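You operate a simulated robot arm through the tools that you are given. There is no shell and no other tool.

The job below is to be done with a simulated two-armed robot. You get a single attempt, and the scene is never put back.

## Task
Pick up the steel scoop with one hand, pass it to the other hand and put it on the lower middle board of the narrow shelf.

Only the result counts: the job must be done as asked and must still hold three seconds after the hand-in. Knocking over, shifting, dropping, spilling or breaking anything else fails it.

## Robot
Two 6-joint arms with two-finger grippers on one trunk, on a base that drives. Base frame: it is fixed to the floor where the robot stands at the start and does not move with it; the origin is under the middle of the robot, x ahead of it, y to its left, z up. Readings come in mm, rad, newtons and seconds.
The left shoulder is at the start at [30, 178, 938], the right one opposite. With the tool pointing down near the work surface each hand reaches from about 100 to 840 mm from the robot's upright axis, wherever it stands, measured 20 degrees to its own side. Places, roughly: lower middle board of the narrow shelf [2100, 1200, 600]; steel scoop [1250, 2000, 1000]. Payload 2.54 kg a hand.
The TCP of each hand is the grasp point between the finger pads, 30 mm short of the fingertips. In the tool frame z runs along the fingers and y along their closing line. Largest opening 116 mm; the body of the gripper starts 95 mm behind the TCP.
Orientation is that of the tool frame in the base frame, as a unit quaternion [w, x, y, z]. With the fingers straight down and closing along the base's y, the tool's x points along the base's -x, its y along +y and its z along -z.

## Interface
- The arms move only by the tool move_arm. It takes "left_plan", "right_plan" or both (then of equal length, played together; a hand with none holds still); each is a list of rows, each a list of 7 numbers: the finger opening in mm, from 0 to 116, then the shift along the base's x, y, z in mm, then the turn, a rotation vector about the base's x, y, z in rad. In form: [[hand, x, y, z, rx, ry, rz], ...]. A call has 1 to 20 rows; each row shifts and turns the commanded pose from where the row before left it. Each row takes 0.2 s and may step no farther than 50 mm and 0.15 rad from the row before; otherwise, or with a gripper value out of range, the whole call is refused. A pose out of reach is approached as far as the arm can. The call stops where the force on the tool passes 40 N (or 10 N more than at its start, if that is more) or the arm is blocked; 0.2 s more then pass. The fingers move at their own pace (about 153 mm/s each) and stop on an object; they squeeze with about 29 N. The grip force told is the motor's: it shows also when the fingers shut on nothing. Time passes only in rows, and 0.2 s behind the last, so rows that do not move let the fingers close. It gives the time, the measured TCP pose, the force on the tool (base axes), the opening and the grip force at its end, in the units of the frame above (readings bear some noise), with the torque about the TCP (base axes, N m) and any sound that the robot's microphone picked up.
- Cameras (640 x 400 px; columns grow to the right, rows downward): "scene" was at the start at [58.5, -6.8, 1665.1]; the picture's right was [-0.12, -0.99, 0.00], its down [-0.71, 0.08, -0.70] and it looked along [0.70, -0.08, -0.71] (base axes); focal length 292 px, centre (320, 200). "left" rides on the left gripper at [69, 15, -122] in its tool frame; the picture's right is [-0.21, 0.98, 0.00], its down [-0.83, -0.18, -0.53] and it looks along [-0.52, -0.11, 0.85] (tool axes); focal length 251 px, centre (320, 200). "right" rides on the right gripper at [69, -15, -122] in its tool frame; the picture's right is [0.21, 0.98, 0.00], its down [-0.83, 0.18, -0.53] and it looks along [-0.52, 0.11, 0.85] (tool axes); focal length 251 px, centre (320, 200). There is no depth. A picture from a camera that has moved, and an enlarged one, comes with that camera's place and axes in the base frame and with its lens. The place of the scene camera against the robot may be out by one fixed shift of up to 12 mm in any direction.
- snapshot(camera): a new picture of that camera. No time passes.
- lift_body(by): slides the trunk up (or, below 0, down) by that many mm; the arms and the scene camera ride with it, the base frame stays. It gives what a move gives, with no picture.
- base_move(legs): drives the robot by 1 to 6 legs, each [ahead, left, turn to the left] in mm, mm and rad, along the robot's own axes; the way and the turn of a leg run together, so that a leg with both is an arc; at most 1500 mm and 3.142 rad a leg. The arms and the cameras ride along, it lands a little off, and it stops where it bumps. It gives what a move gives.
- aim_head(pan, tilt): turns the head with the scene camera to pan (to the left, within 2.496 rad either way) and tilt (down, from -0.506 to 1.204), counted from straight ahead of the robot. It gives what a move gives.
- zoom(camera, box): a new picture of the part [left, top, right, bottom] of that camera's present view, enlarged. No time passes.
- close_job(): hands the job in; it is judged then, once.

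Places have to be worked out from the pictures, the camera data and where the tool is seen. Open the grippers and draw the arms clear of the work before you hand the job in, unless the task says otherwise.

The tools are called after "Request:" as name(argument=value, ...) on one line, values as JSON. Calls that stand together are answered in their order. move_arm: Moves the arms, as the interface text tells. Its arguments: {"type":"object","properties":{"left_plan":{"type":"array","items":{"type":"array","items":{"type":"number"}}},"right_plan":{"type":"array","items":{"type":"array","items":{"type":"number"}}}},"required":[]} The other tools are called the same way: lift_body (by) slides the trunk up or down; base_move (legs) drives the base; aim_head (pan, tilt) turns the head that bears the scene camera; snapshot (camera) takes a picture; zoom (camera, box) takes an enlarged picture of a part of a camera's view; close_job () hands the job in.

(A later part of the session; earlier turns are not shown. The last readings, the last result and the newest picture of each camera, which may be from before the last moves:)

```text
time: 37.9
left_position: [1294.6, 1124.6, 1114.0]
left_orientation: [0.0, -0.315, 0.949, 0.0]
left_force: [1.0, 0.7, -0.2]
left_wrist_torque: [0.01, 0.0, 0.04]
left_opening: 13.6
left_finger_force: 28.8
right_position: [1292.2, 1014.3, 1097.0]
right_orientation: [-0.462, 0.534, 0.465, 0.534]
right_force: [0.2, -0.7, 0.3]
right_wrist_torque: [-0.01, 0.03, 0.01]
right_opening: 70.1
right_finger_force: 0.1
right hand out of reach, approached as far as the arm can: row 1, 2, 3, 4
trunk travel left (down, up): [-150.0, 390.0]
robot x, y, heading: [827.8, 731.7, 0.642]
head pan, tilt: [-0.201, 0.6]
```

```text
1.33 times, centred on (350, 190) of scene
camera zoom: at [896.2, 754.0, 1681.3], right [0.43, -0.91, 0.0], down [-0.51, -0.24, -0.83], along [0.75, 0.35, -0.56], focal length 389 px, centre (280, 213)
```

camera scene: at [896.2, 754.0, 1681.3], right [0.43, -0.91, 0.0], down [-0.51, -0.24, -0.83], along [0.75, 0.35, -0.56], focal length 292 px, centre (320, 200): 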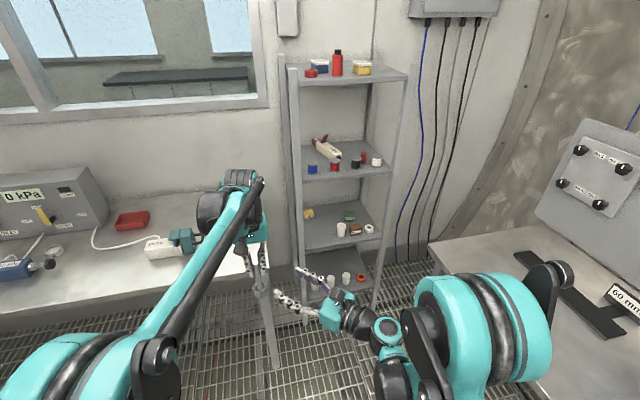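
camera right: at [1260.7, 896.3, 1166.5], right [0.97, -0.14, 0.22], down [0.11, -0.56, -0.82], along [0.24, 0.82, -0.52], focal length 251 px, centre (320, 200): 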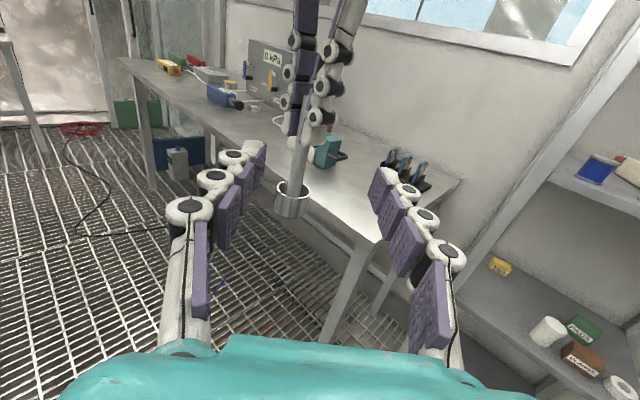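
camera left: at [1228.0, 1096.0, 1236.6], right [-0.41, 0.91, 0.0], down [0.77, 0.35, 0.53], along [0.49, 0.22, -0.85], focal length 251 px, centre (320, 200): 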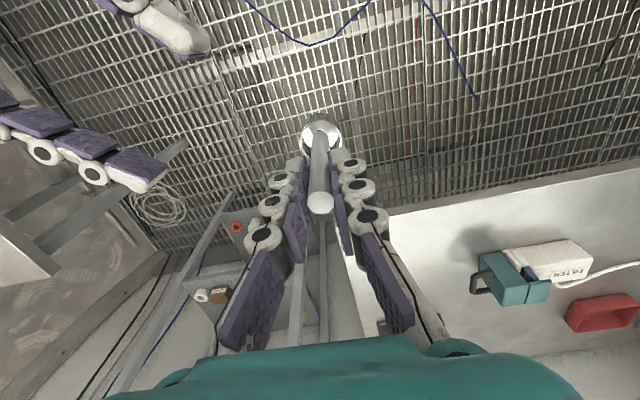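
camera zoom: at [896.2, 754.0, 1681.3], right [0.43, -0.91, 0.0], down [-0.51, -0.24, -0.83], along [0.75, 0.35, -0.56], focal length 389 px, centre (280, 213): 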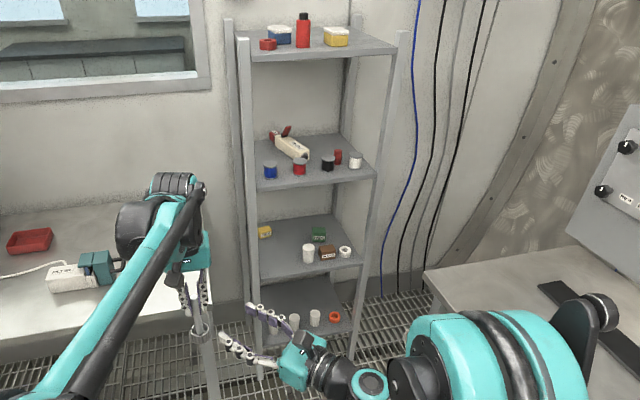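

The lower middle board is near z 635, with its front edge about u = 2240 and about 390 mm of clear height, and its front-left is free. I test with the empty right hand how low it can go, level and pointing straight ahead, starting with a swing to forward away from the scoop.

Request:
move_arm(right_plan=[[70, 20, -35, 0, 0, 0, -0.0981], [70, 20, -35, 0, 0, 0, -0.0981], [70, 34, 1, 0, 0, 0, -0.0981], [70, 34, 1, 0, 0, 0, -0.0981], [70, 34, 1, 0, 0, 0, -0.0981], [70, 34, 1, 0, 0, 0, -0.0981], [70, 34, 1, 0, 0, 0, -0.0981], [70, 34, 1, 0, 0, 0, -0.0981], [70, 0, 0, 0, 0, 0, 0]])

```text
time: 39.9
left_position: [1293.1, 1125.9, 1114.7]
left_orientation: [-0.001, -0.315, 0.949, 0.0]
left_force: [0.1, 0.0, -0.3]
left_wrist_torque: [0.0, -0.02, 0.04]
left_opening: 13.6
left_finger_force: 29.1
right_position: [1542.4, 952.4, 1110.1]
right_orientation: [-0.222, 0.671, 0.224, 0.671]
right_force: [-0.8, 0.0, -0.5]
right_wrist_torque: [-0.02, -0.02, 0.02]
right_opening: 70.0
right_finger_force: 0.1
right hand out of reach, approached as far as the arm can: row 1, 2
trunk travel left (down, up): [-150.0, 390.0]
robot x, y, heading: [828.9, 733.7, 0.638]
head pan, tilt: [-0.201, 0.6]
```

The right hand is level and points straight ahead at 700 mm reach. I now lower it step by step to find the limit.

Request:
move_arm(right_plan=[[70, 0, 0, -32, 0, 0, 0], [70, 0, 0, -32, 0, 0, 0], [70, 0, 0, -32, 0, 0, 0], [70, 0, 0, -32, 0, 0, 0], [70, 0, 0, -32, 0, 0, 0], [70, 0, 0, -32, 0, 0, 0], [70, 0, 0, -32, 0, 0, 0], [70, 0, 0, -32, 0, 0, 0], [70, 0, 0, 0, 0, 0, 0]])

Request:
snapshot(camera="right")

Request:
snapshot(camera="scene")

```text
time: 41.9
left_position: [1293.5, 1124.6, 1114.5]
left_orientation: [0.0, -0.315, 0.949, 0.0]
left_force: [0.8, 0.0, -0.7]
left_wrist_torque: [0.0, 0.0, 0.0]
left_opening: 13.6
left_finger_force: 28.6
right_position: [1611.4, 986.2, 900.6]
right_orientation: [-0.222, 0.671, 0.225, 0.67]
right_force: [0.0, 0.6, -0.7]
right_wrist_torque: [0.0, 0.04, 0.02]
right_opening: 69.8
right_finger_force: 0.2
right hand out of reach, approached as far as the arm can: row 3, 4, 5, 6, 7, 8
trunk travel left (down, up): [-150.0, 390.0]
robot x, y, heading: [834.3, 734.3, 0.639]
head pan, tilt: [-0.201, 0.6]
```

```text
taken
camera right: at [1505.6, 925.8, 969.8], right [0.59, -0.78, 0.22], down [-0.32, -0.47, -0.82], along [0.75, 0.41, -0.52], focal length 251 px, centre (320, 200)
```

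right: 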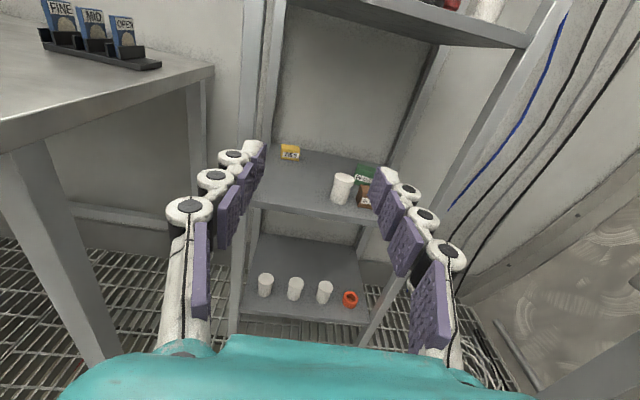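

```text
taken
camera scene: at [895.7, 754.7, 1681.4], right [0.43, -0.91, 0.0], down [-0.51, -0.24, -0.83], along [0.75, 0.35, -0.56], focal length 292 px, centre (320, 200)
```

scene: 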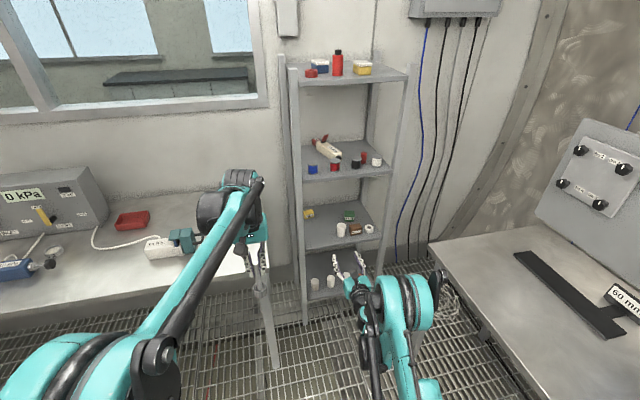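

At 775 mm reach the hand got level at z 900, sliding outward along its limit. I push further ahead and down to see whether z 850 is reachable level.

Request:
move_arm(right_plan=[[70, 24, 18, -10, 0, 0, 0], [70, 24, 18, -20, 0, 0, 0], [70, 20, 15, -20, 0, 0, 0], [70, 0, 0, -20, 0, 0, 0], [70, 0, 0, 0, 0, 0, 0]])

```text
time: 43.1
left_position: [1294.2, 1125.9, 1114.6]
left_orientation: [0.001, -0.315, 0.949, 0.001]
left_force: [-0.5, -0.1, 0.2]
left_wrist_torque: [0.0, 0.02, 0.02]
left_opening: 13.4
left_finger_force: 29.1
right_position: [1673.4, 1034.6, 841.4]
right_orientation: [-0.221, 0.672, 0.225, 0.67]
right_force: [0.0, 0.3, -0.1]
right_wrist_torque: [0.0, -0.01, -0.03]
right_opening: 70.0
right_finger_force: 0.1
right hand out of reach, approached as far as the arm can: row 4
trunk travel left (down, up): [-150.0, 390.0]
robot x, y, heading: [828.7, 730.3, 0.64]
head pan, tilt: [-0.201, 0.6]
```

Level at 858 mm reach it got to z 841, which is enough for the board with the trunk lowered, and a slight downward tilt of about 0.3 rad gives margin. I pull the right hand back up with that tilt and raise the scoop 60 mm, so that the handover is in easy reach.

Request:
move_arm(right_plan=[[70, -15, -11.2, 37, -0.0897, 0.1202, 0], [70, -15, -11.2, 37, -0.0897, 0.1202, 0], [70, -15, -11.2, 37, 0, 0, 0], [70, -15, -11.2, 37, 0, 0, 0], [70, -15, -11.2, 37, 0, 0, 0], [70, -15, -11.2, 37, 0, 0, 0], [70, -15, -11.2, 37, 0, 0, 0], [70, -15, -11.2, 18, 0, 0, 0], [70, 0, 0, 0, 0, 0, 0]], left_plan=[[0, 0, 0, 15, 0, 0, 0], [0, 0, 0, 15, 0, 0, 0], [0, 0, 0, 15, 0, 0, 0], [0, 0, 0, 15, 0, 0, 0], [0, 0, 0, 0, 0, 0, 0], [0, 0, 0, 0, 0, 0, 0], [0, 0, 0, 0, 0, 0, 0], [0, 0, 0, 0, 0, 0, 0], [0, 0, 0, 0, 0, 0, 0]])

```text
time: 45.1
left_position: [1292.9, 1126.1, 1173.4]
left_orientation: [0.001, -0.315, 0.949, 0.0]
left_force: [0.4, -0.6, -0.1]
left_wrist_torque: [-0.03, 0.01, -0.01]
left_opening: 13.5
left_finger_force: 28.8
right_position: [1553.9, 944.8, 1119.7]
right_orientation: [-0.186, 0.764, 0.255, 0.563]
right_force: [0.3, -0.5, -0.5]
right_wrist_torque: [-0.02, -0.01, 0.01]
right_opening: 70.0
right_finger_force: 0.1
trunk travel left (down, up): [-150.0, 390.0]
robot x, y, heading: [831.5, 730.9, 0.64]
head pan, tilt: [-0.201, 0.6]
```

The right hand is tilted 17° down at z 1120. I swing it to face forward-left, 130 mm short of the handle, at 56 mm below the left TCP.

Request:
move_arm(right_plan=[[70, -34.9, 6.6, -0.2, 0, 0, 0.0982], [70, -34.9, 6.6, -0.2, 0, 0, 0.0982], [70, -34.9, 6.6, -0.2, 0, 0, 0.0982], [70, -34.9, 6.6, -0.2, 0, 0, 0.0982], [70, -34.9, 6.6, -0.2, 0, 0, 0.0982], [70, -34.9, 6.6, -0.2, 0, 0, 0.0982], [70, -34.9, 6.6, -0.2, 0, 0, 0.0982], [70, -34.9, 6.6, -0.2, 0, 0, 0.0982], [70, 0, 0, 0, 0, 0, 0]])

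Request:
snapshot(camera="right")

Request:
snapshot(camera="left")

```text
time: 47.1
left_position: [1293.3, 1126.5, 1173.4]
left_orientation: [0.0, -0.315, 0.949, 0.0]
left_force: [0.0, -0.3, -0.3]
left_wrist_torque: [0.0, -0.01, -0.01]
left_opening: 13.5
left_finger_force: 29.1
right_position: [1274.7, 999.5, 1115.1]
right_orientation: [-0.388, 0.608, 0.529, 0.448]
right_force: [-0.1, 0.4, 1.2]
right_wrist_torque: [0.0, -0.01, 0.02]
right_opening: 69.9
right_finger_force: 0.1
trunk travel left (down, up): [-150.0, 390.0]
robot x, y, heading: [832.6, 731.8, 0.643]
head pan, tilt: [-0.201, 0.6]
```

```text
taken
camera right: at [1246.5, 907.5, 1217.8], right [0.98, -0.07, 0.21], down [0.08, -0.77, -0.63], along [0.21, 0.63, -0.75], focal length 251 px, centre (320, 200)
```

right: 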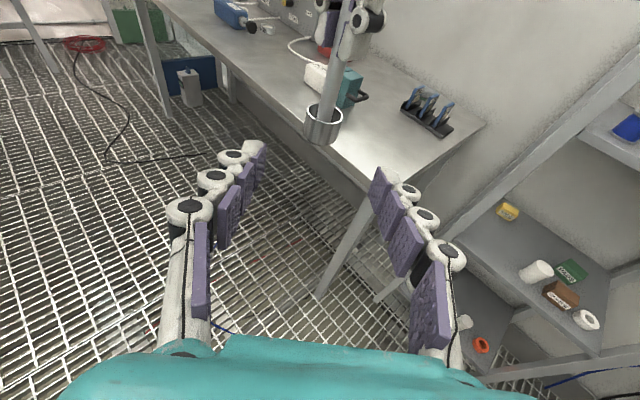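

```text
taken
camera left: at [1227.8, 1096.9, 1295.6], right [-0.41, 0.91, 0.0], down [0.77, 0.35, 0.53], along [0.49, 0.22, -0.85], focal length 251 px, centre (320, 200)
```

left: 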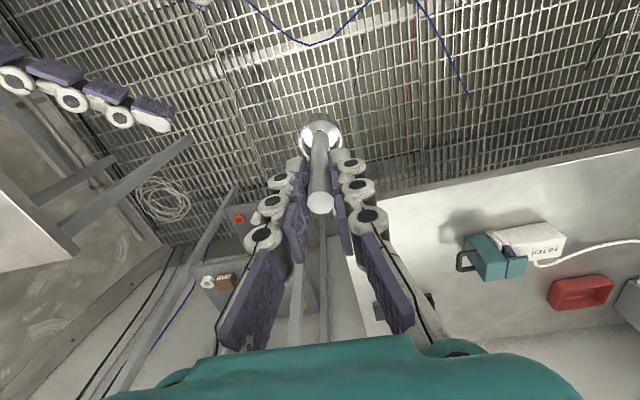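

The right camera shows the cup rim exactly where predicted (85 mm below the left TCP), so the geometry is consistent. I approach most of the way and check clearance.

Request:
move_arm(right_plan=[[70, 4.6, 31.5, 0.2, 0, 0, 0], [70, 4.6, 31.5, 0.2, 0, 0, 0], [70, 4.6, 31.5, 0.2, 0, 0, 0], [70, 0, 0, 0, 0, 0, 0]])

Request:
snapshot(camera="right")

Request:
snapshot(camera="left")

Request:
zoom(camera="scene", box=[210, 200, 350, 320])

```text
time: 48.1
left_position: [1291.5, 1125.9, 1174.0]
left_orientation: [0.0, -0.315, 0.949, 0.0]
left_force: [-0.4, 0.6, -1.4]
left_wrist_torque: [0.02, -0.01, -0.03]
left_opening: 14.1
left_finger_force: 29.0
right_position: [1289.1, 1092.9, 1118.1]
right_orientation: [-0.387, 0.608, 0.528, 0.449]
right_force: [-0.6, -0.1, 0.3]
right_wrist_torque: [0.01, -0.01, 0.01]
right_opening: 70.1
right_finger_force: 0.0
trunk travel left (down, up): [-150.0, 390.0]
robot x, y, heading: [831.4, 730.2, 0.641]
head pan, tilt: [-0.201, 0.6]
```

```text
taken
camera right: at [1260.1, 1001.0, 1219.4], right [0.98, -0.07, 0.21], down [0.08, -0.77, -0.63], along [0.21, 0.63, -0.75], focal length 251 px, centre (320, 200)
```

right: 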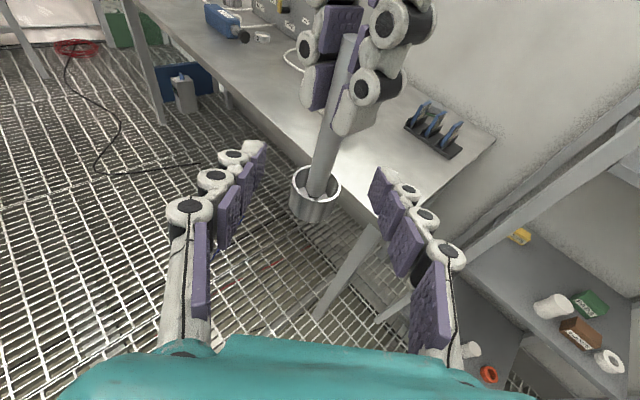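

```text
taken
camera left: at [1227.2, 1096.3, 1296.0], right [-0.41, 0.91, 0.0], down [0.77, 0.35, 0.53], along [0.49, 0.22, -0.85], focal length 251 px, centre (320, 200)
```

left: 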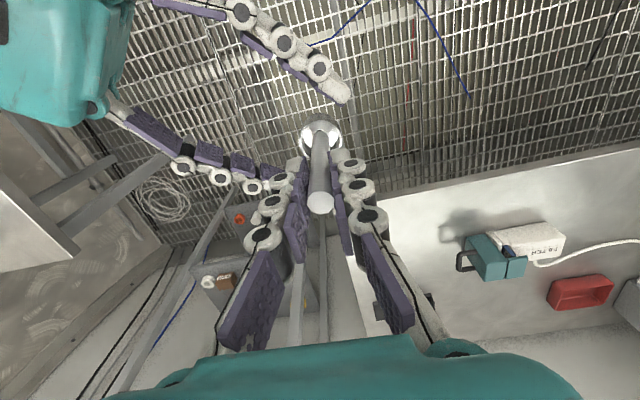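

```text
3.33 times, centred on (280, 260) of scene
camera zoom: at [895.8, 753.9, 1681.4], right [0.43, -0.91, 0.0], down [-0.51, -0.24, -0.83], along [0.75, 0.35, -0.56], focal length 972 px, centre (453, 0)
```

zoom: 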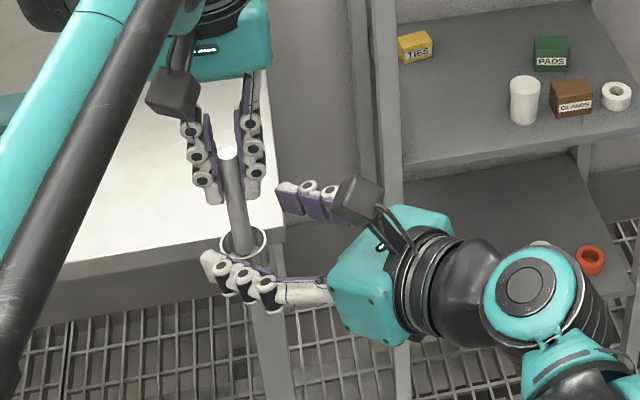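

Clearances look right: the right fingers straddle the handle below the left fingertips and above the cup. I go the last 31 mm and close gently.

Request:
move_arm(right_plan=[[70, 2.2, 16, 0, 0, 0, 0], [70, 2, 15.5, 0, 0, 0, 0], [40, 0, 0, 0, 0, 0, 0], [30, 0, 0, 0, 0, 0, 0]])

Request:
snapshot(camera="right")

Request:
zoom(camera="scene", box=[210, 200, 350, 320])

```text
time: 49.1
left_position: [1293.3, 1126.6, 1173.4]
left_orientation: [0.001, -0.314, 0.949, 0.0]
left_force: [0.2, 0.2, -0.6]
left_wrist_torque: [-0.05, -0.03, -0.01]
left_opening: 13.5
left_finger_force: 28.9
right_position: [1293.5, 1124.3, 1118.3]
right_orientation: [-0.388, 0.608, 0.529, 0.448]
right_force: [0.4, -0.2, 0.8]
right_wrist_torque: [0.01, 0.02, -0.03]
right_opening: 30.0
right_finger_force: 0.1
trunk travel left (down, up): [-150.0, 390.0]
robot x, y, heading: [835.4, 732.6, 0.639]
head pan, tilt: [-0.201, 0.6]
```

```text
taken
camera right: at [1265.6, 1031.8, 1220.1], right [0.98, -0.07, 0.21], down [0.07, -0.77, -0.63], along [0.21, 0.63, -0.75], focal length 251 px, centre (320, 200)
```

right: 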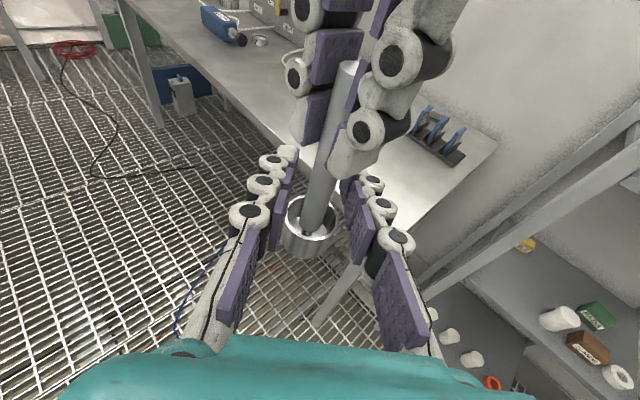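

```text
3.33 times, centred on (280, 260) of scene
camera zoom: at [896.3, 755.1, 1681.3], right [0.43, -0.91, 0.0], down [-0.51, -0.24, -0.82], along [0.75, 0.35, -0.57], focal length 972 px, centre (453, 0)
```

zoom: 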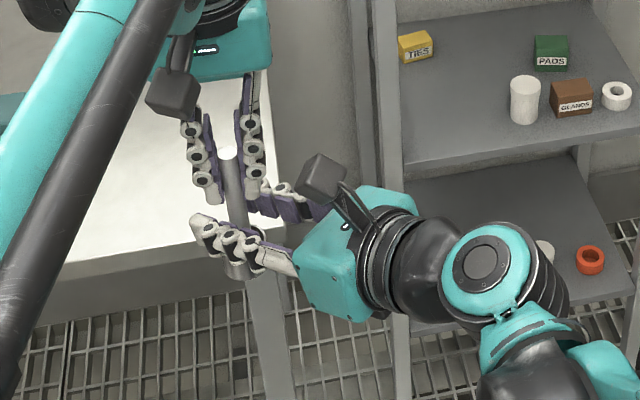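

Both fingers straddle the handle, nicely centred. I close the right hand fully.

Request:
move_arm(right_plan=[[16, 0, 0, 0, 0, 0, 0], [0, 0, 0, 0, 0, 0, 0], [0, 0, 0, 0, 0, 0, 0]])

Request:
snapshot(camera="right")

```text
time: 49.9
left_position: [1293.5, 1127.0, 1173.9]
left_orientation: [0.0, -0.316, 0.949, 0.0]
left_force: [-5.1, -1.7, 1.0]
left_wrist_torque: [-0.12, 0.22, 0.0]
left_opening: 13.7
left_finger_force: 28.9
right_position: [1293.7, 1124.3, 1118.4]
right_orientation: [-0.388, 0.608, 0.528, 0.449]
right_force: [4.5, 1.6, -1.4]
right_wrist_torque: [0.0, 0.03, -0.08]
right_opening: 13.1
right_finger_force: 29.7
trunk travel left (down, up): [-150.0, 390.0]
robot x, y, heading: [833.4, 732.2, 0.64]
head pan, tilt: [-0.201, 0.6]
```

```text
taken
camera right: at [1265.8, 1031.6, 1220.2], right [0.98, -0.07, 0.21], down [0.07, -0.77, -0.63], along [0.21, 0.63, -0.75], focal length 251 px, centre (320, 200)
```

right: 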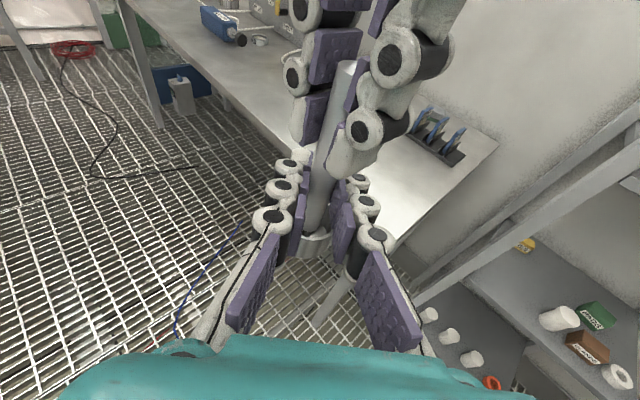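

Both hands hold the scoop firmly (right 13.1 mm, 29.7 N). I open the left hand and raise it clear of the handle.

Request:
move_arm(left_plan=[[25, 0, 0, 0, 0, 0, 0], [50, 0, 0, 0, 0, 0, 0], [50, 0, 0, 0, 0, 0, 0], [50, 0, 0, 25, 0, 0, 0], [50, 0, 0, 30, 0, 0, 0], [50, 0, 0, 30, 0, 0, 0], [50, 0, 0, 0, 0, 0, 0]])

Request:
snapshot(camera="right")

Request:
snapshot(camera="scene")

```text
time: 51.5
left_position: [1291.9, 1125.7, 1259.3]
left_orientation: [0.0, -0.314, 0.949, 0.0]
left_force: [0.4, 0.1, -0.3]
left_wrist_torque: [-0.01, 0.0, 0.02]
left_opening: 49.9
left_finger_force: 0.0
right_position: [1293.0, 1123.8, 1118.2]
right_orientation: [-0.387, 0.608, 0.528, 0.449]
right_force: [0.1, 0.8, 0.0]
right_wrist_torque: [-0.01, 0.03, 0.02]
right_opening: 13.2
right_finger_force: 29.0
trunk travel left (down, up): [-150.0, 390.0]
robot x, y, heading: [829.9, 732.6, 0.64]
head pan, tilt: [-0.201, 0.6]
```

```text
taken
camera right: at [1265.5, 1031.7, 1220.2], right [0.98, -0.07, 0.21], down [0.08, -0.77, -0.63], along [0.21, 0.63, -0.75], focal length 251 px, centre (320, 200)
```

right: 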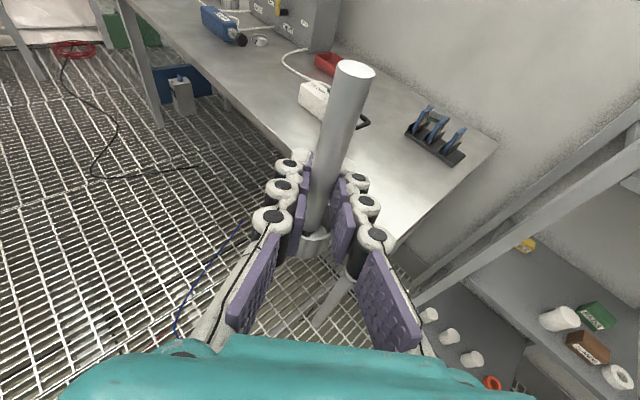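

```text
taken
camera scene: at [896.2, 754.9, 1681.3], right [0.43, -0.9, 0.0], down [-0.51, -0.24, -0.82], along [0.75, 0.35, -0.57], focal length 292 px, centre (320, 200)
```

scene: 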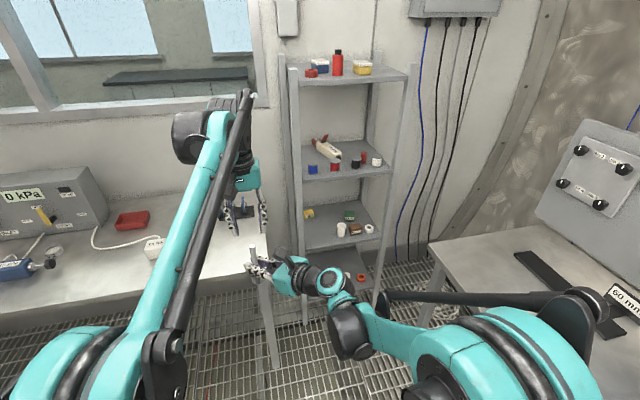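

The handover worked: the right hand alone holds the scoop upright. I draw the left arm back to the left while swinging the right hand around to point straight ahead toward the shelf.

Request:
move_arm(left_plan=[[50, -10, 10, 15, 0, 0, 0], [50, -35, 1, 0, 0, 0, 0], [50, -35, 1, 0, 0, 0, 0], [50, -35, 1, 0, 0, 0, 0], [50, -35, 1, 0, 0, 0, 0], [50, -35, 1, 0, 0, 0, 0], [50, -35, 1, 0, 0, 0, 0], [50, -30, 1, 0, 0, 0, 0], [50, 0, 0, 0, 0, 0, 0]], right_plan=[[0, 0, 0, 0, 0, 0, 0], [0, 37, -25.5, 0, 0, 0, -0.112], [0, 37, -25.5, 0, 0, 0, -0.112], [0, 37, -25.5, 0, 0, 0, -0.112], [0, 37, -25.5, 0, 0, 0, -0.112], [0, 37, -25.5, 0, 0, 0, -0.112], [0, 37, -25.5, 0, 0, 0, -0.112], [0, 37, -25.5, 0, 0, 0, -0.112], [0, 0, 0, 0, 0, 0, 0]])

Request:
snapshot(camera="scene")

Request:
snapshot(camera="right")

```text
time: 53.5
left_position: [1042.9, 1143.1, 1272.7]
left_orientation: [-0.001, -0.315, 0.949, 0.0]
left_force: [0.6, 0.1, -0.2]
left_wrist_torque: [-0.01, 0.03, 0.03]
left_opening: 50.3
left_finger_force: 0.1
right_position: [1551.0, 946.5, 1118.6]
right_orientation: [-0.186, 0.764, 0.256, 0.563]
right_force: [0.5, -1.6, 0.1]
right_wrist_torque: [0.0, -0.03, 0.01]
right_opening: 12.8
right_finger_force: 29.2
trunk travel left (down, up): [-150.0, 390.0]
robot x, y, heading: [832.4, 734.5, 0.635]
head pan, tilt: [-0.201, 0.6]
```

```text
taken
camera scene: at [896.2, 755.1, 1681.3], right [0.43, -0.91, 0.0], down [-0.51, -0.24, -0.82], along [0.75, 0.35, -0.57], focal length 292 px, centre (320, 200)
```

scene: 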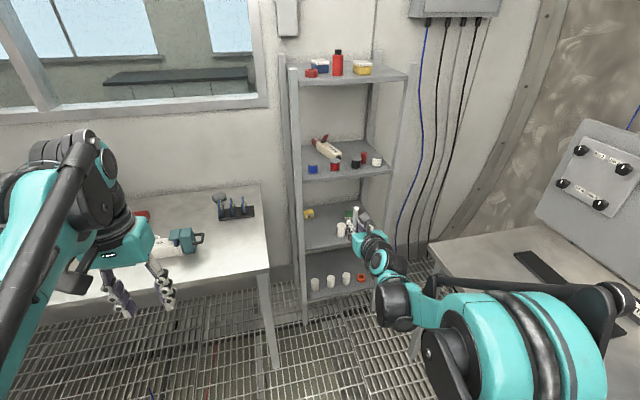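

```text
taken
camera right: at [1466.5, 902.5, 1220.7], right [0.64, -0.74, 0.21], down [-0.49, -0.6, -0.63], along [0.59, 0.3, -0.75], focal length 251 px, centre (320, 200)
```

right: 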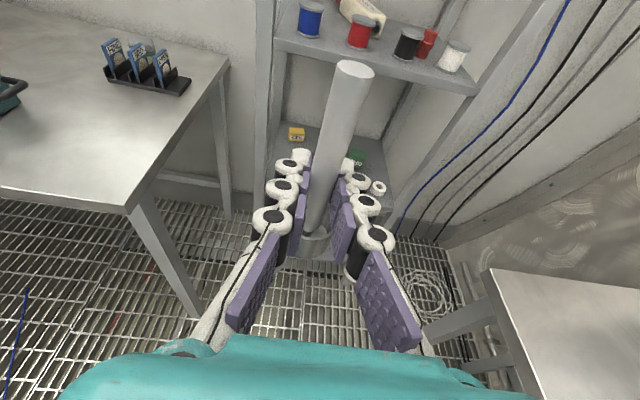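

The right hand holds the scoop upright, pointing at the shelf, and the left arm is clear. I lower and extend the right arm in the free space in front of the shelf and then lower the trunk.

Request:
move_arm(right_plan=[[0, 14.7, 11, -34, 0, 0, 0], [0, 14.7, 11, -34, 0, 0, 0], [0, 14.7, 11, -34, 0, 0, 0], [0, 14.7, 11, -34, 0, 0, 0], [0, 14.7, 11, -34, 0, 0, 0], [0, 14.7, 11, -34, 0, 0, 0], [0, 0, 0, 0, 0, 0, 0]])

Request:
lift_body(by=-140)

Request:
aim_head(pan=-0.35, tilt=0.6)

Request:
snapshot(camera="scene")

Request:
snapshot(camera="right")

```text
time: 55.1
left_position: [1041.8, 1142.7, 1274.3]
left_orientation: [0.0, -0.314, 0.949, 0.001]
left_force: [-1.0, 0.7, -0.4]
left_wrist_torque: [-0.02, -0.02, -0.03]
left_opening: 50.1
left_finger_force: 0.0
right_position: [1639.1, 1010.5, 914.7]
right_orientation: [-0.186, 0.764, 0.256, 0.563]
right_force: [0.8, -0.3, 0.6]
right_wrist_torque: [0.01, -0.01, -0.01]
right_opening: 12.7
right_finger_force: 29.0
trunk travel left (down, up): [-150.0, 390.0]
robot x, y, heading: [829.7, 732.1, 0.642]
head pan, tilt: [-0.201, 0.6]
```

```text
time: 56.8
left_position: [1043.3, 1143.0, 1134.6]
left_orientation: [0.0, -0.314, 0.949, 0.0]
left_force: [1.0, 0.5, 0.1]
left_wrist_torque: [0.02, -0.01, 0.0]
left_opening: 50.0
left_finger_force: 0.1
right_position: [1639.1, 1010.8, 774.5]
right_orientation: [-0.187, 0.764, 0.257, 0.562]
right_force: [0.3, -0.1, -0.8]
right_wrist_torque: [-0.01, 0.0, 0.03]
right_opening: 12.6
right_finger_force: 28.8
trunk travel left (down, up): [-10.0, 530.0]
robot x, y, heading: [835.1, 728.0, 0.643]
head pan, tilt: [-0.201, 0.6]
```

```text
time: 57.5
left_position: [1042.7, 1143.2, 1134.5]
left_orientation: [0.0, -0.315, 0.949, -0.001]
left_force: [-0.1, -0.3, -0.3]
left_wrist_torque: [0.01, 0.04, -0.01]
left_opening: 49.8
left_finger_force: 0.0
right_position: [1639.4, 1010.9, 774.3]
right_orientation: [-0.187, 0.763, 0.257, 0.562]
right_force: [-0.6, 0.0, -0.2]
right_wrist_torque: [0.03, -0.05, -0.01]
right_opening: 12.7
right_finger_force: 28.7
trunk travel left (down, up): [-10.0, 530.0]
robot x, y, heading: [832.3, 733.6, 0.639]
head pan, tilt: [-0.351, 0.6]
```

```text
taken
camera scene: at [900.9, 742.5, 1541.3], right [0.29, -0.96, 0.0], down [-0.54, -0.16, -0.82], along [0.79, 0.24, -0.57], focal length 292 px, centre (320, 200)
```

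scene: 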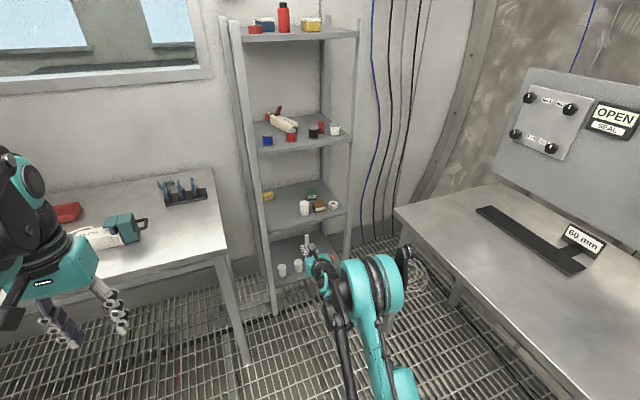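

```text
taken
camera right: at [1554.5, 966.4, 876.1], right [0.64, -0.74, 0.21], down [-0.49, -0.6, -0.63], along [0.59, 0.3, -0.75], focal length 251 px, centre (320, 200)
```

right: 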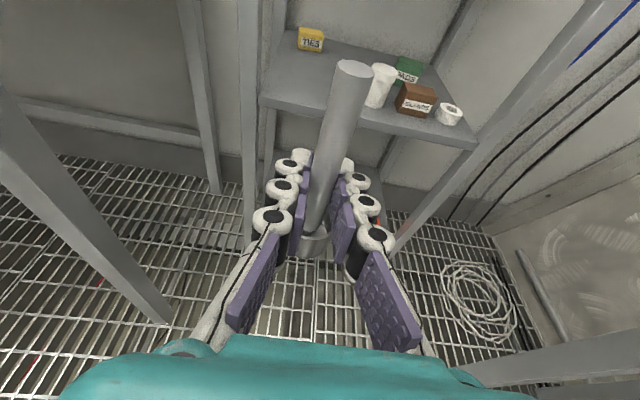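

The scoop bottom is at about z 709, 72 mm above the board plane, and lined up with the free front-left spot (100 mm right of the left post, 120 mm left of the white cup). I drive forward 300 mm and look again before going in.

Request:
base_move(legs=[[290, -10, 0]])

Request:
snapshot(camera="right")

Request:
snapshot(camera="scene")

```text
time: 59.5
left_position: [1286.8, 1312.1, 1133.1]
left_orientation: [0.001, -0.314, 0.949, -0.001]
left_force: [0.0, 0.2, -0.5]
left_wrist_torque: [-0.02, 0.03, -0.01]
left_opening: 50.3
left_finger_force: 0.0
right_position: [1883.3, 1179.2, 773.4]
right_orientation: [-0.186, 0.764, 0.256, 0.562]
right_force: [0.6, 0.0, 0.1]
right_wrist_torque: [0.02, -0.02, -0.01]
right_opening: 12.9
right_finger_force: 29.1
trunk travel left (down, up): [-10.0, 530.0]
robot x, y, heading: [1074.5, 902.5, 0.639]
head pan, tilt: [-0.351, 0.6]
```

```text
taken
camera right: at [1798.1, 1134.5, 875.5], right [0.64, -0.74, 0.21], down [-0.49, -0.6, -0.63], along [0.59, 0.3, -0.75], focal length 251 px, centre (320, 200)
```

right: 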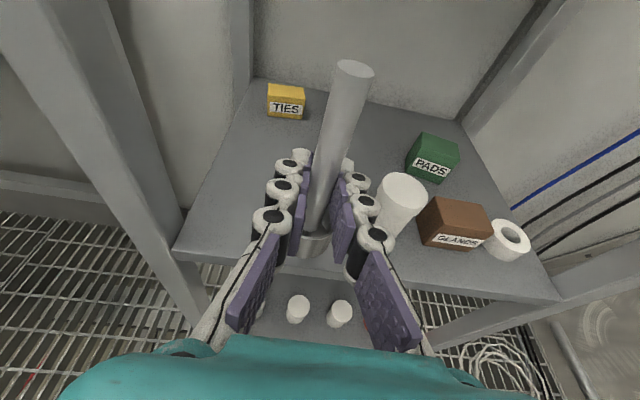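

```text
taken
camera scene: at [1144.8, 911.4, 1541.3], right [0.28, -0.96, 0.0], down [-0.54, -0.16, -0.82], along [0.79, 0.23, -0.57], focal length 292 px, centre (320, 200)
```

scene: 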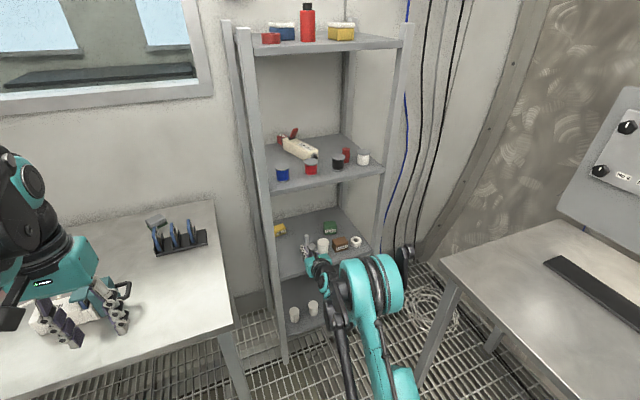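

The board, cup and boxes are now seen from above; two views put the board surface somewhere near z 640–660. I zoom in to refine the edge and the neighbours.

Request:
zoom(camera="right", box=[160, 60, 560, 310])

Request:
zoom(camera="scene", box=[260, 190, 400, 330])

```text
1.60 times, centred on (360, 185) of right
camera zoom: at [1798.1, 1134.5, 875.5], right [0.64, -0.74, 0.21], down [-0.49, -0.6, -0.63], along [0.59, 0.3, -0.75], focal length 402 px, centre (256, 224)
```

zoom: 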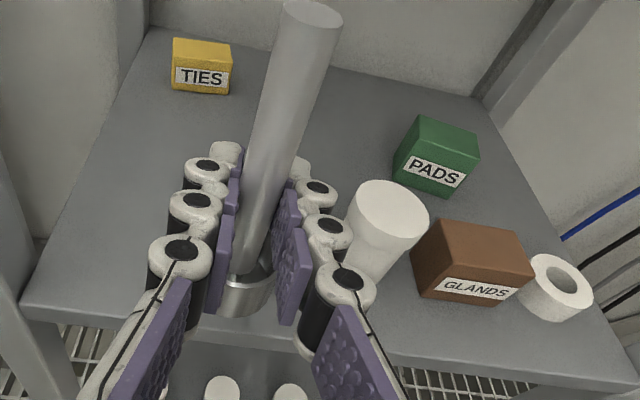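

```text
2.86 times, centred on (330, 260) of scene
camera zoom: at [1144.8, 911.4, 1541.3], right [0.28, -0.96, 0.0], down [-0.54, -0.16, -0.82], along [0.79, 0.23, -0.57], focal length 833 px, centre (291, 29)
```

zoom: 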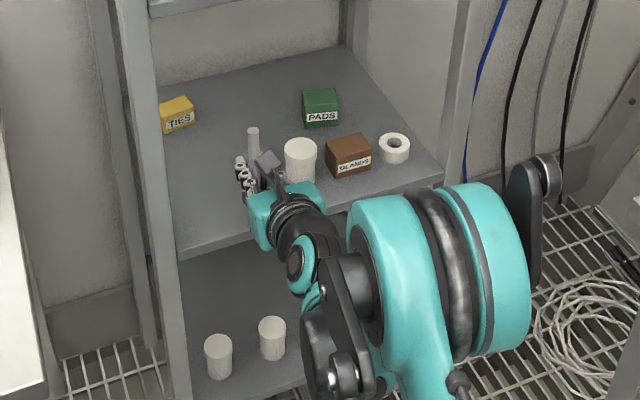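

The board is about z 658, 400 mm wide, with its front edge near f = 2224; the scoop's bottom is about 48 mm above it. I drive in 92 mm and 10 mm left, so the scoop is about 80 mm behind the front edge and clear of the cup.

Request:
base_move(legs=[[92, 10, 0]])

Request:
snapshot(camera="right")

Request:
snapshot(camera="scene")

```text
time: 60.6
left_position: [1356.3, 1375.1, 1134.0]
left_orientation: [-0.001, -0.315, 0.949, 0.0]
left_force: [0.8, 0.2, 0.0]
left_wrist_torque: [-0.03, 0.02, -0.01]
left_opening: 50.0
left_finger_force: 0.1
right_position: [1952.5, 1243.0, 771.9]
right_orientation: [-0.185, 0.764, 0.255, 0.563]
right_force: [-0.4, 1.3, 0.2]
right_wrist_torque: [-0.03, -0.04, 0.01]
right_opening: 12.5
right_finger_force: 29.0
trunk travel left (down, up): [-10.0, 530.0]
robot x, y, heading: [1144.0, 965.6, 0.641]
head pan, tilt: [-0.351, 0.6]
```

```text
taken
camera right: at [1867.2, 1198.2, 875.1], right [0.64, -0.74, 0.21], down [-0.49, -0.6, -0.63], along [0.59, 0.3, -0.75], focal length 251 px, centre (320, 200)
```

right: 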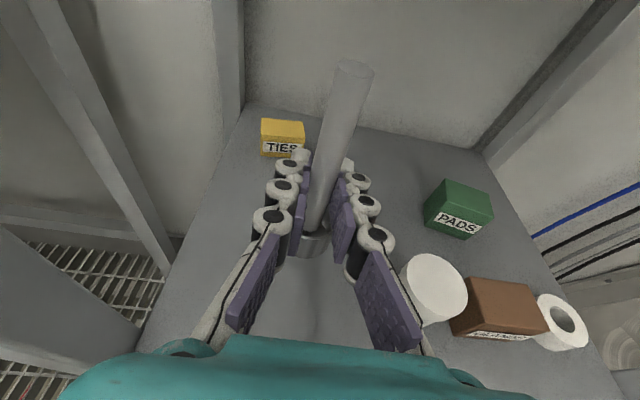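

```text
taken
camera scene: at [1214.0, 975.6, 1541.2], right [0.28, -0.96, 0.0], down [-0.54, -0.16, -0.82], along [0.79, 0.23, -0.57], focal length 292 px, centre (320, 200)
```

scene: 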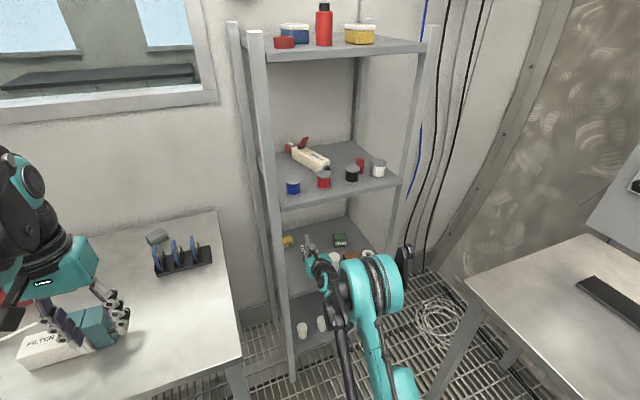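

The hand is at f 2307, l −172, between the left post and the cup with room on both sides. I lower it 36 mm and then feel for contact in small steps.

Request:
move_arm(right_plan=[[0, 0, 0, -12, 0, 0, 0], [0, 0, 0, -12, 0, 0, 0], [0, 0, 0, -12, 0, 0, 0], [0, 0, 0, 0, 0, 0, 0]])

Request:
snapshot(camera="right")

Request:
zoom(camera="scene", box=[270, 200, 410, 300])

```text
time: 61.6
left_position: [1354.8, 1374.4, 1133.2]
left_orientation: [0.0, -0.314, 0.949, -0.001]
left_force: [0.0, -0.1, -0.3]
left_wrist_torque: [-0.02, 0.05, -0.03]
left_opening: 49.9
left_finger_force: 0.1
right_position: [1951.0, 1242.9, 737.8]
right_orientation: [-0.186, 0.764, 0.255, 0.563]
right_force: [0.0, 0.3, 0.4]
right_wrist_torque: [-0.01, 0.03, -0.03]
right_opening: 12.9
right_finger_force: 28.6
trunk travel left (down, up): [-10.0, 530.0]
robot x, y, heading: [1144.4, 959.6, 0.643]
head pan, tilt: [-0.351, 0.6]
```

```text
taken
camera right: at [1866.4, 1197.6, 839.5], right [0.64, -0.74, 0.21], down [-0.49, -0.6, -0.63], along [0.59, 0.3, -0.75], focal length 251 px, centre (320, 200)
```

right: 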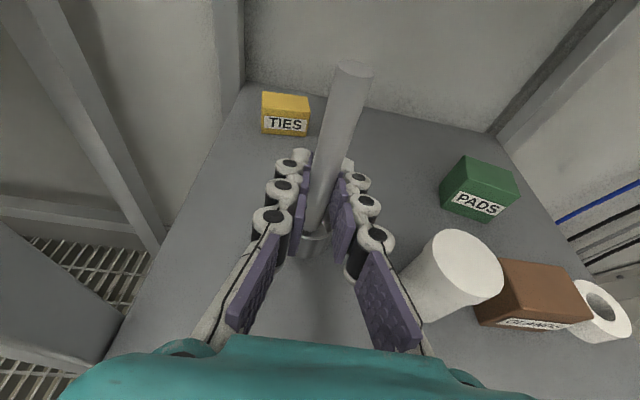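

```text
4.00 times, centred on (340, 250) of scene
camera zoom: at [1212.5, 974.3, 1541.3], right [0.28, -0.96, 0.0], down [-0.54, -0.16, -0.82], along [0.79, 0.23, -0.57], focal length 1166 px, centre (240, 0)
```

zoom: 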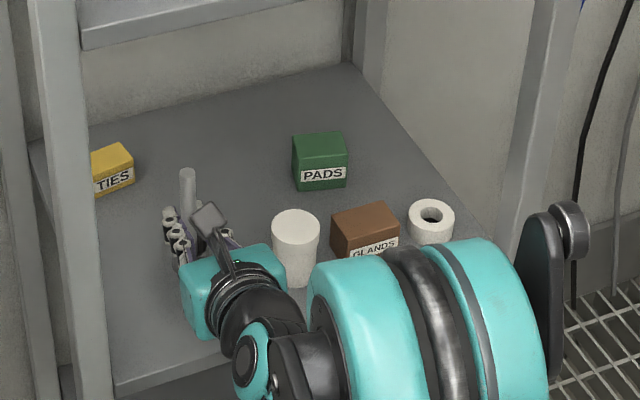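

No contact yet at TCP z 738; neighbours still clear. I continue down in 2 mm steps, watching the force.

Request:
move_arm(right_plan=[[0, 0, 0, -2.5, 0, 0, 0], [0, 0, 0, -2.5, 0, 0, 0], [0, 0, 0, -2.5, 0, 0, 0], [0, 0, 0, 0, 0, 0, 0]])

```text
time: 62.6
left_position: [1354.9, 1375.3, 1133.9]
left_orientation: [0.0, -0.314, 0.949, 0.0]
left_force: [0.1, 0.4, -0.1]
left_wrist_torque: [0.03, 0.01, 0.01]
left_opening: 50.0
left_finger_force: 0.0
right_position: [1950.9, 1242.3, 729.7]
right_orientation: [-0.187, 0.763, 0.256, 0.563]
right_force: [-0.4, -0.3, 0.9]
right_wrist_torque: [-0.01, -0.03, 0.02]
right_opening: 13.0
right_finger_force: 29.5
trunk travel left (down, up): [-10.0, 530.0]
robot x, y, heading: [1141.8, 962.8, 0.638]
head pan, tilt: [-0.351, 0.6]
```

No contact at z 730; I keep lowering in 2 mm steps.

Request:
move_arm(right_plan=[[0, 0, 0, -2, 0, 0, 0], [0, 0, 0, -2, 0, 0, 0], [0, 0, 0, -2, 0, 0, 0], [0, 0, 0, 0, 0, 0, 0]])

Request:
snapshot(camera="right")

```text
time: 63.6
left_position: [1356.0, 1376.3, 1132.9]
left_orientation: [0.0, -0.314, 0.95, 0.0]
left_force: [0.9, -0.9, 0.7]
left_wrist_torque: [-0.03, 0.01, -0.01]
left_opening: 50.1
left_finger_force: 0.0
right_position: [1950.9, 1242.1, 723.9]
right_orientation: [-0.186, 0.764, 0.255, 0.563]
right_force: [-0.2, 0.7, -0.3]
right_wrist_torque: [-0.04, -0.01, 0.01]
right_opening: 12.9
right_finger_force: 29.0
trunk travel left (down, up): [-10.0, 530.0]
robot x, y, heading: [1142.5, 962.4, 0.638]
head pan, tilt: [-0.351, 0.6]
```

```text
taken
camera right: at [1866.0, 1197.9, 826.5], right [0.64, -0.74, 0.21], down [-0.49, -0.6, -0.63], along [0.59, 0.3, -0.75], focal length 251 px, centre (320, 200)
```

right: 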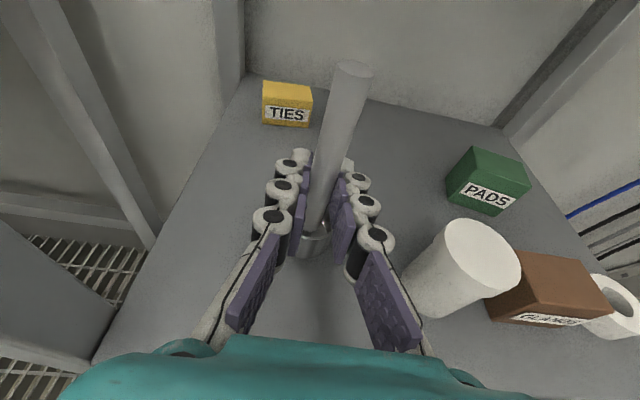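

Still no contact at z 724, so I continue down.

Request:
move_arm(right_plan=[[0, 0, 0, -2, 0, 0, 0], [0, 0, 0, -2, 0, 0, 0], [0, 0, 0, -2, 0, 0, 0], [0, 0, 0, 0, 0, 0, 0]])

Request:
zoom(camera="right", box=[260, 180, 400, 290])

```text
time: 64.6
left_position: [1355.4, 1374.9, 1133.5]
left_orientation: [0.0, -0.314, 0.949, 0.0]
left_force: [-0.3, -0.4, 0.6]
left_wrist_torque: [-0.03, -0.03, -0.02]
left_opening: 49.9
left_finger_force: 0.0
right_position: [1951.4, 1240.8, 719.0]
right_orientation: [-0.186, 0.764, 0.256, 0.562]
right_force: [0.6, -0.1, -0.2]
right_wrist_torque: [-0.01, -0.03, -0.01]
right_opening: 12.8
right_finger_force: 28.8
trunk travel left (down, up): [-10.0, 530.0]
robot x, y, heading: [1144.3, 963.1, 0.637]
head pan, tilt: [-0.351, 0.6]
```

```text
3.64 times, centred on (330, 235) of right
camera zoom: at [1866.4, 1197.4, 820.1], right [0.64, -0.74, 0.21], down [-0.49, -0.6, -0.63], along [0.59, 0.3, -0.75], focal length 914 px, centre (284, 73)
```

zoom: 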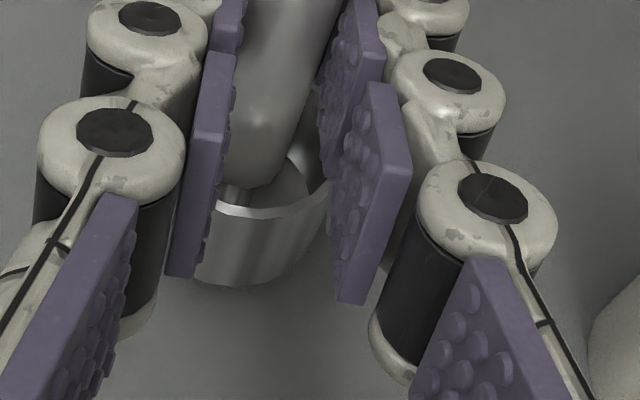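

Still no contact at z 719, and the fingers remain well above the board. I continue.

Request:
move_arm(right_plan=[[0, 0, 0, -2, 0, 0, 0], [0, 0, 0, -2, 0, 0, 0], [0, 0, 0, -2, 0, 0, 0], [0, 0, 0, 0, 0, 0, 0]])

```text
time: 65.6
left_position: [1355.2, 1374.6, 1133.3]
left_orientation: [0.0, -0.314, 0.949, 0.0]
left_force: [0.7, -1.1, -0.5]
left_wrist_torque: [0.02, 0.0, 0.0]
left_opening: 49.9
left_finger_force: 0.2
right_position: [1951.6, 1242.8, 712.0]
right_orientation: [-0.185, 0.764, 0.255, 0.563]
right_force: [-0.3, -0.1, 0.5]
right_wrist_torque: [0.03, -0.02, 0.04]
right_opening: 12.7
right_finger_force: 29.2
trunk travel left (down, up): [-10.0, 530.0]
robot x, y, heading: [1144.0, 963.4, 0.64]
head pan, tilt: [-0.351, 0.6]
```

Request:
move_arm(right_plan=[[0, 0, 0, -2, 0, 0, 0], [0, 0, 0, -2, 0, 0, 0], [0, 0, 0, -2, 0, 0, 0], [0, 0, 0, 0, 0, 0, 0]])

Request:
snapshot(camera="right")

Request:
zoom(camera="scene", box=[270, 200, 410, 300])

```text
time: 66.6
left_position: [1353.7, 1374.4, 1133.8]
left_orientation: [0.001, -0.314, 0.95, 0.001]
left_force: [-0.2, -0.2, -0.3]
left_wrist_torque: [-0.01, 0.03, 0.0]
left_opening: 50.1
left_finger_force: 0.1
right_position: [1950.7, 1242.1, 707.6]
right_orientation: [-0.187, 0.763, 0.255, 0.564]
right_force: [5.1, 1.0, 21.8]
right_wrist_torque: [0.18, -0.24, -0.02]
right_opening: 13.1
right_finger_force: 29.5
trunk travel left (down, up): [-10.0, 530.0]
robot x, y, heading: [1142.9, 963.9, 0.638]
head pan, tilt: [-0.351, 0.6]
```

```text
taken
camera right: at [1864.8, 1197.3, 810.1], right [0.64, -0.74, 0.21], down [-0.49, -0.6, -0.63], along [0.59, 0.3, -0.75], focal length 251 px, centre (320, 200)
```

right: 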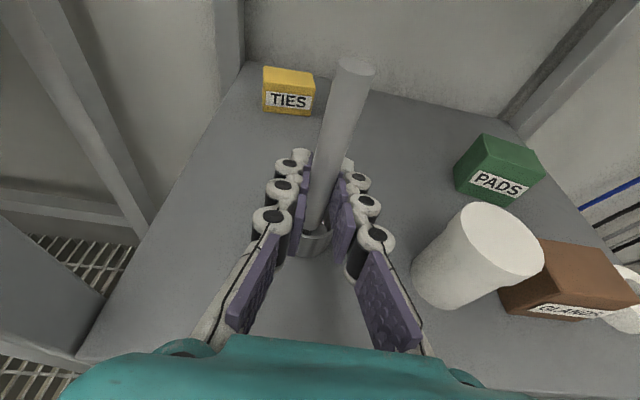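

```text
4.00 times, centred on (340, 250) of scene
camera zoom: at [1210.2, 973.4, 1541.6], right [0.28, -0.96, 0.0], down [-0.54, -0.16, -0.83], along [0.79, 0.23, -0.56], focal length 1166 px, centre (240, 0)
```

zoom: 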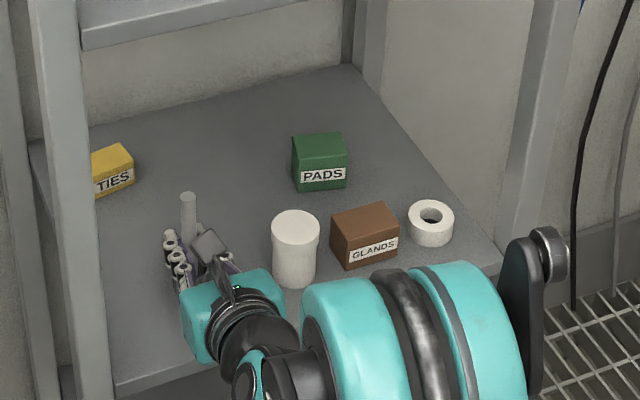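

The scoop touched the board: 22 N upward at TCP z 707.6. I ease up about 1.5 mm to relax the force.

Request:
move_arm(right_plan=[[0, 0, 0, 1.3, 0, 0, 0], [0, 0, 0, 0, 0, 0, 0]])

```text
time: 67.2
left_position: [1353.6, 1375.0, 1134.0]
left_orientation: [0.0, -0.314, 0.949, 0.001]
left_force: [0.4, 1.0, -0.4]
left_wrist_torque: [0.02, -0.01, -0.03]
left_opening: 49.8
left_finger_force: 0.1
right_position: [1949.7, 1241.7, 709.6]
right_orientation: [-0.187, 0.764, 0.256, 0.562]
right_force: [4.0, -0.8, 12.4]
right_wrist_torque: [-0.01, -0.1, 0.01]
right_opening: 12.7
right_finger_force: 28.5
trunk travel left (down, up): [-10.0, 530.0]
robot x, y, heading: [1144.0, 962.4, 0.637]
head pan, tilt: [-0.351, 0.6]
```

Force fell to 12 N. I ease up about 1 mm more, so the scoop just rests on the board.

Request:
move_arm(right_plan=[[0, 0, 0, 1.0, 0, 0, 0], [0, 0, 0, 0, 0, 0, 0]])

```text
time: 67.8
left_position: [1354.5, 1375.2, 1134.4]
left_orientation: [0.0, -0.313, 0.95, 0.0]
left_force: [0.0, -0.2, -0.4]
left_wrist_torque: [0.02, 0.01, 0.01]
left_opening: 50.0
left_finger_force: 0.1
right_position: [1950.8, 1242.4, 708.5]
right_orientation: [-0.187, 0.764, 0.257, 0.562]
right_force: [-0.4, -0.5, 3.1]
right_wrist_torque: [-0.01, 0.12, 0.01]
right_opening: 12.8
right_finger_force: 29.3
trunk travel left (down, up): [-10.0, 530.0]
robot x, y, heading: [1141.1, 965.6, 0.641]
head pan, tilt: [-0.351, 0.6]
```

Only 3 N of contact remains, so the scoop is standing on the board. I open the right hand in stages.

Request:
move_arm(right_plan=[[16, 0, 0, 0, 0, 0, 0], [20, 0, 0, 0, 0, 0, 0], [30, 0, 0, 0, 0, 0, 0], [44, 0, 0, 0, 0, 0, 0], [44, 0, 0, 0, 0, 0, 0]])

Request:
snapshot(camera="right")

Request:
zoom(camera="scene", box=[270, 200, 410, 300])

```text
time: 69.0
left_position: [1354.5, 1375.4, 1133.5]
left_orientation: [0.001, -0.314, 0.949, -0.001]
left_force: [-0.3, 0.3, 0.1]
left_wrist_torque: [-0.02, -0.04, 0.01]
left_opening: 50.0
left_finger_force: 0.2
right_position: [1951.1, 1242.4, 708.9]
right_orientation: [-0.187, 0.764, 0.256, 0.562]
right_force: [0.3, -0.1, 0.4]
right_wrist_torque: [-0.01, 0.0, 0.0]
right_opening: 44.0
right_finger_force: 0.1
trunk travel left (down, up): [-10.0, 530.0]
robot x, y, heading: [1145.1, 964.6, 0.638]
head pan, tilt: [-0.351, 0.6]
```

```text
taken
camera right: at [1866.0, 1197.4, 810.6], right [0.64, -0.74, 0.21], down [-0.49, -0.6, -0.63], along [0.59, 0.3, -0.75], focal length 251 px, centre (320, 200)
```

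right: 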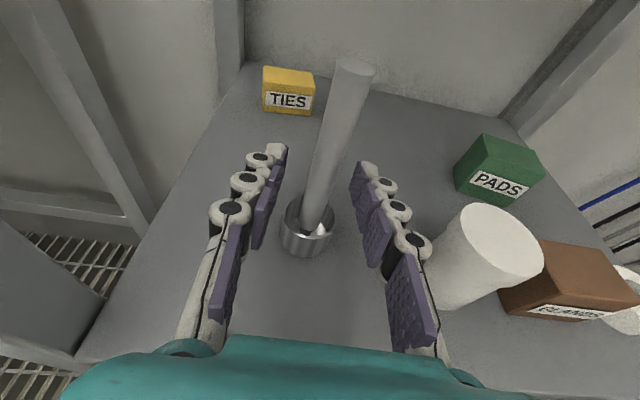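

```text
4.00 times, centred on (340, 250) of scene
camera zoom: at [1212.6, 974.3, 1541.3], right [0.28, -0.96, 0.0], down [-0.54, -0.16, -0.82], along [0.79, 0.23, -0.57], focal length 1166 px, centre (240, 0)
```

zoom: 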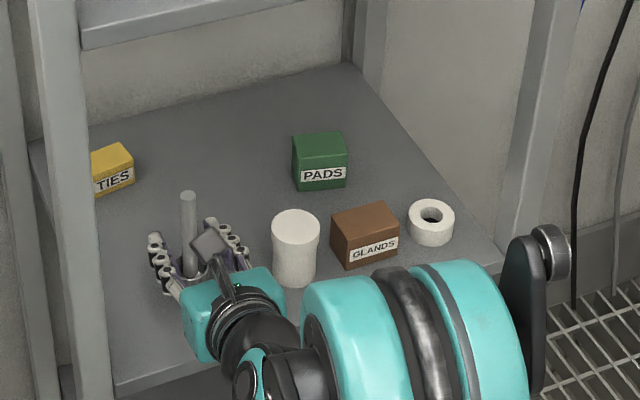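

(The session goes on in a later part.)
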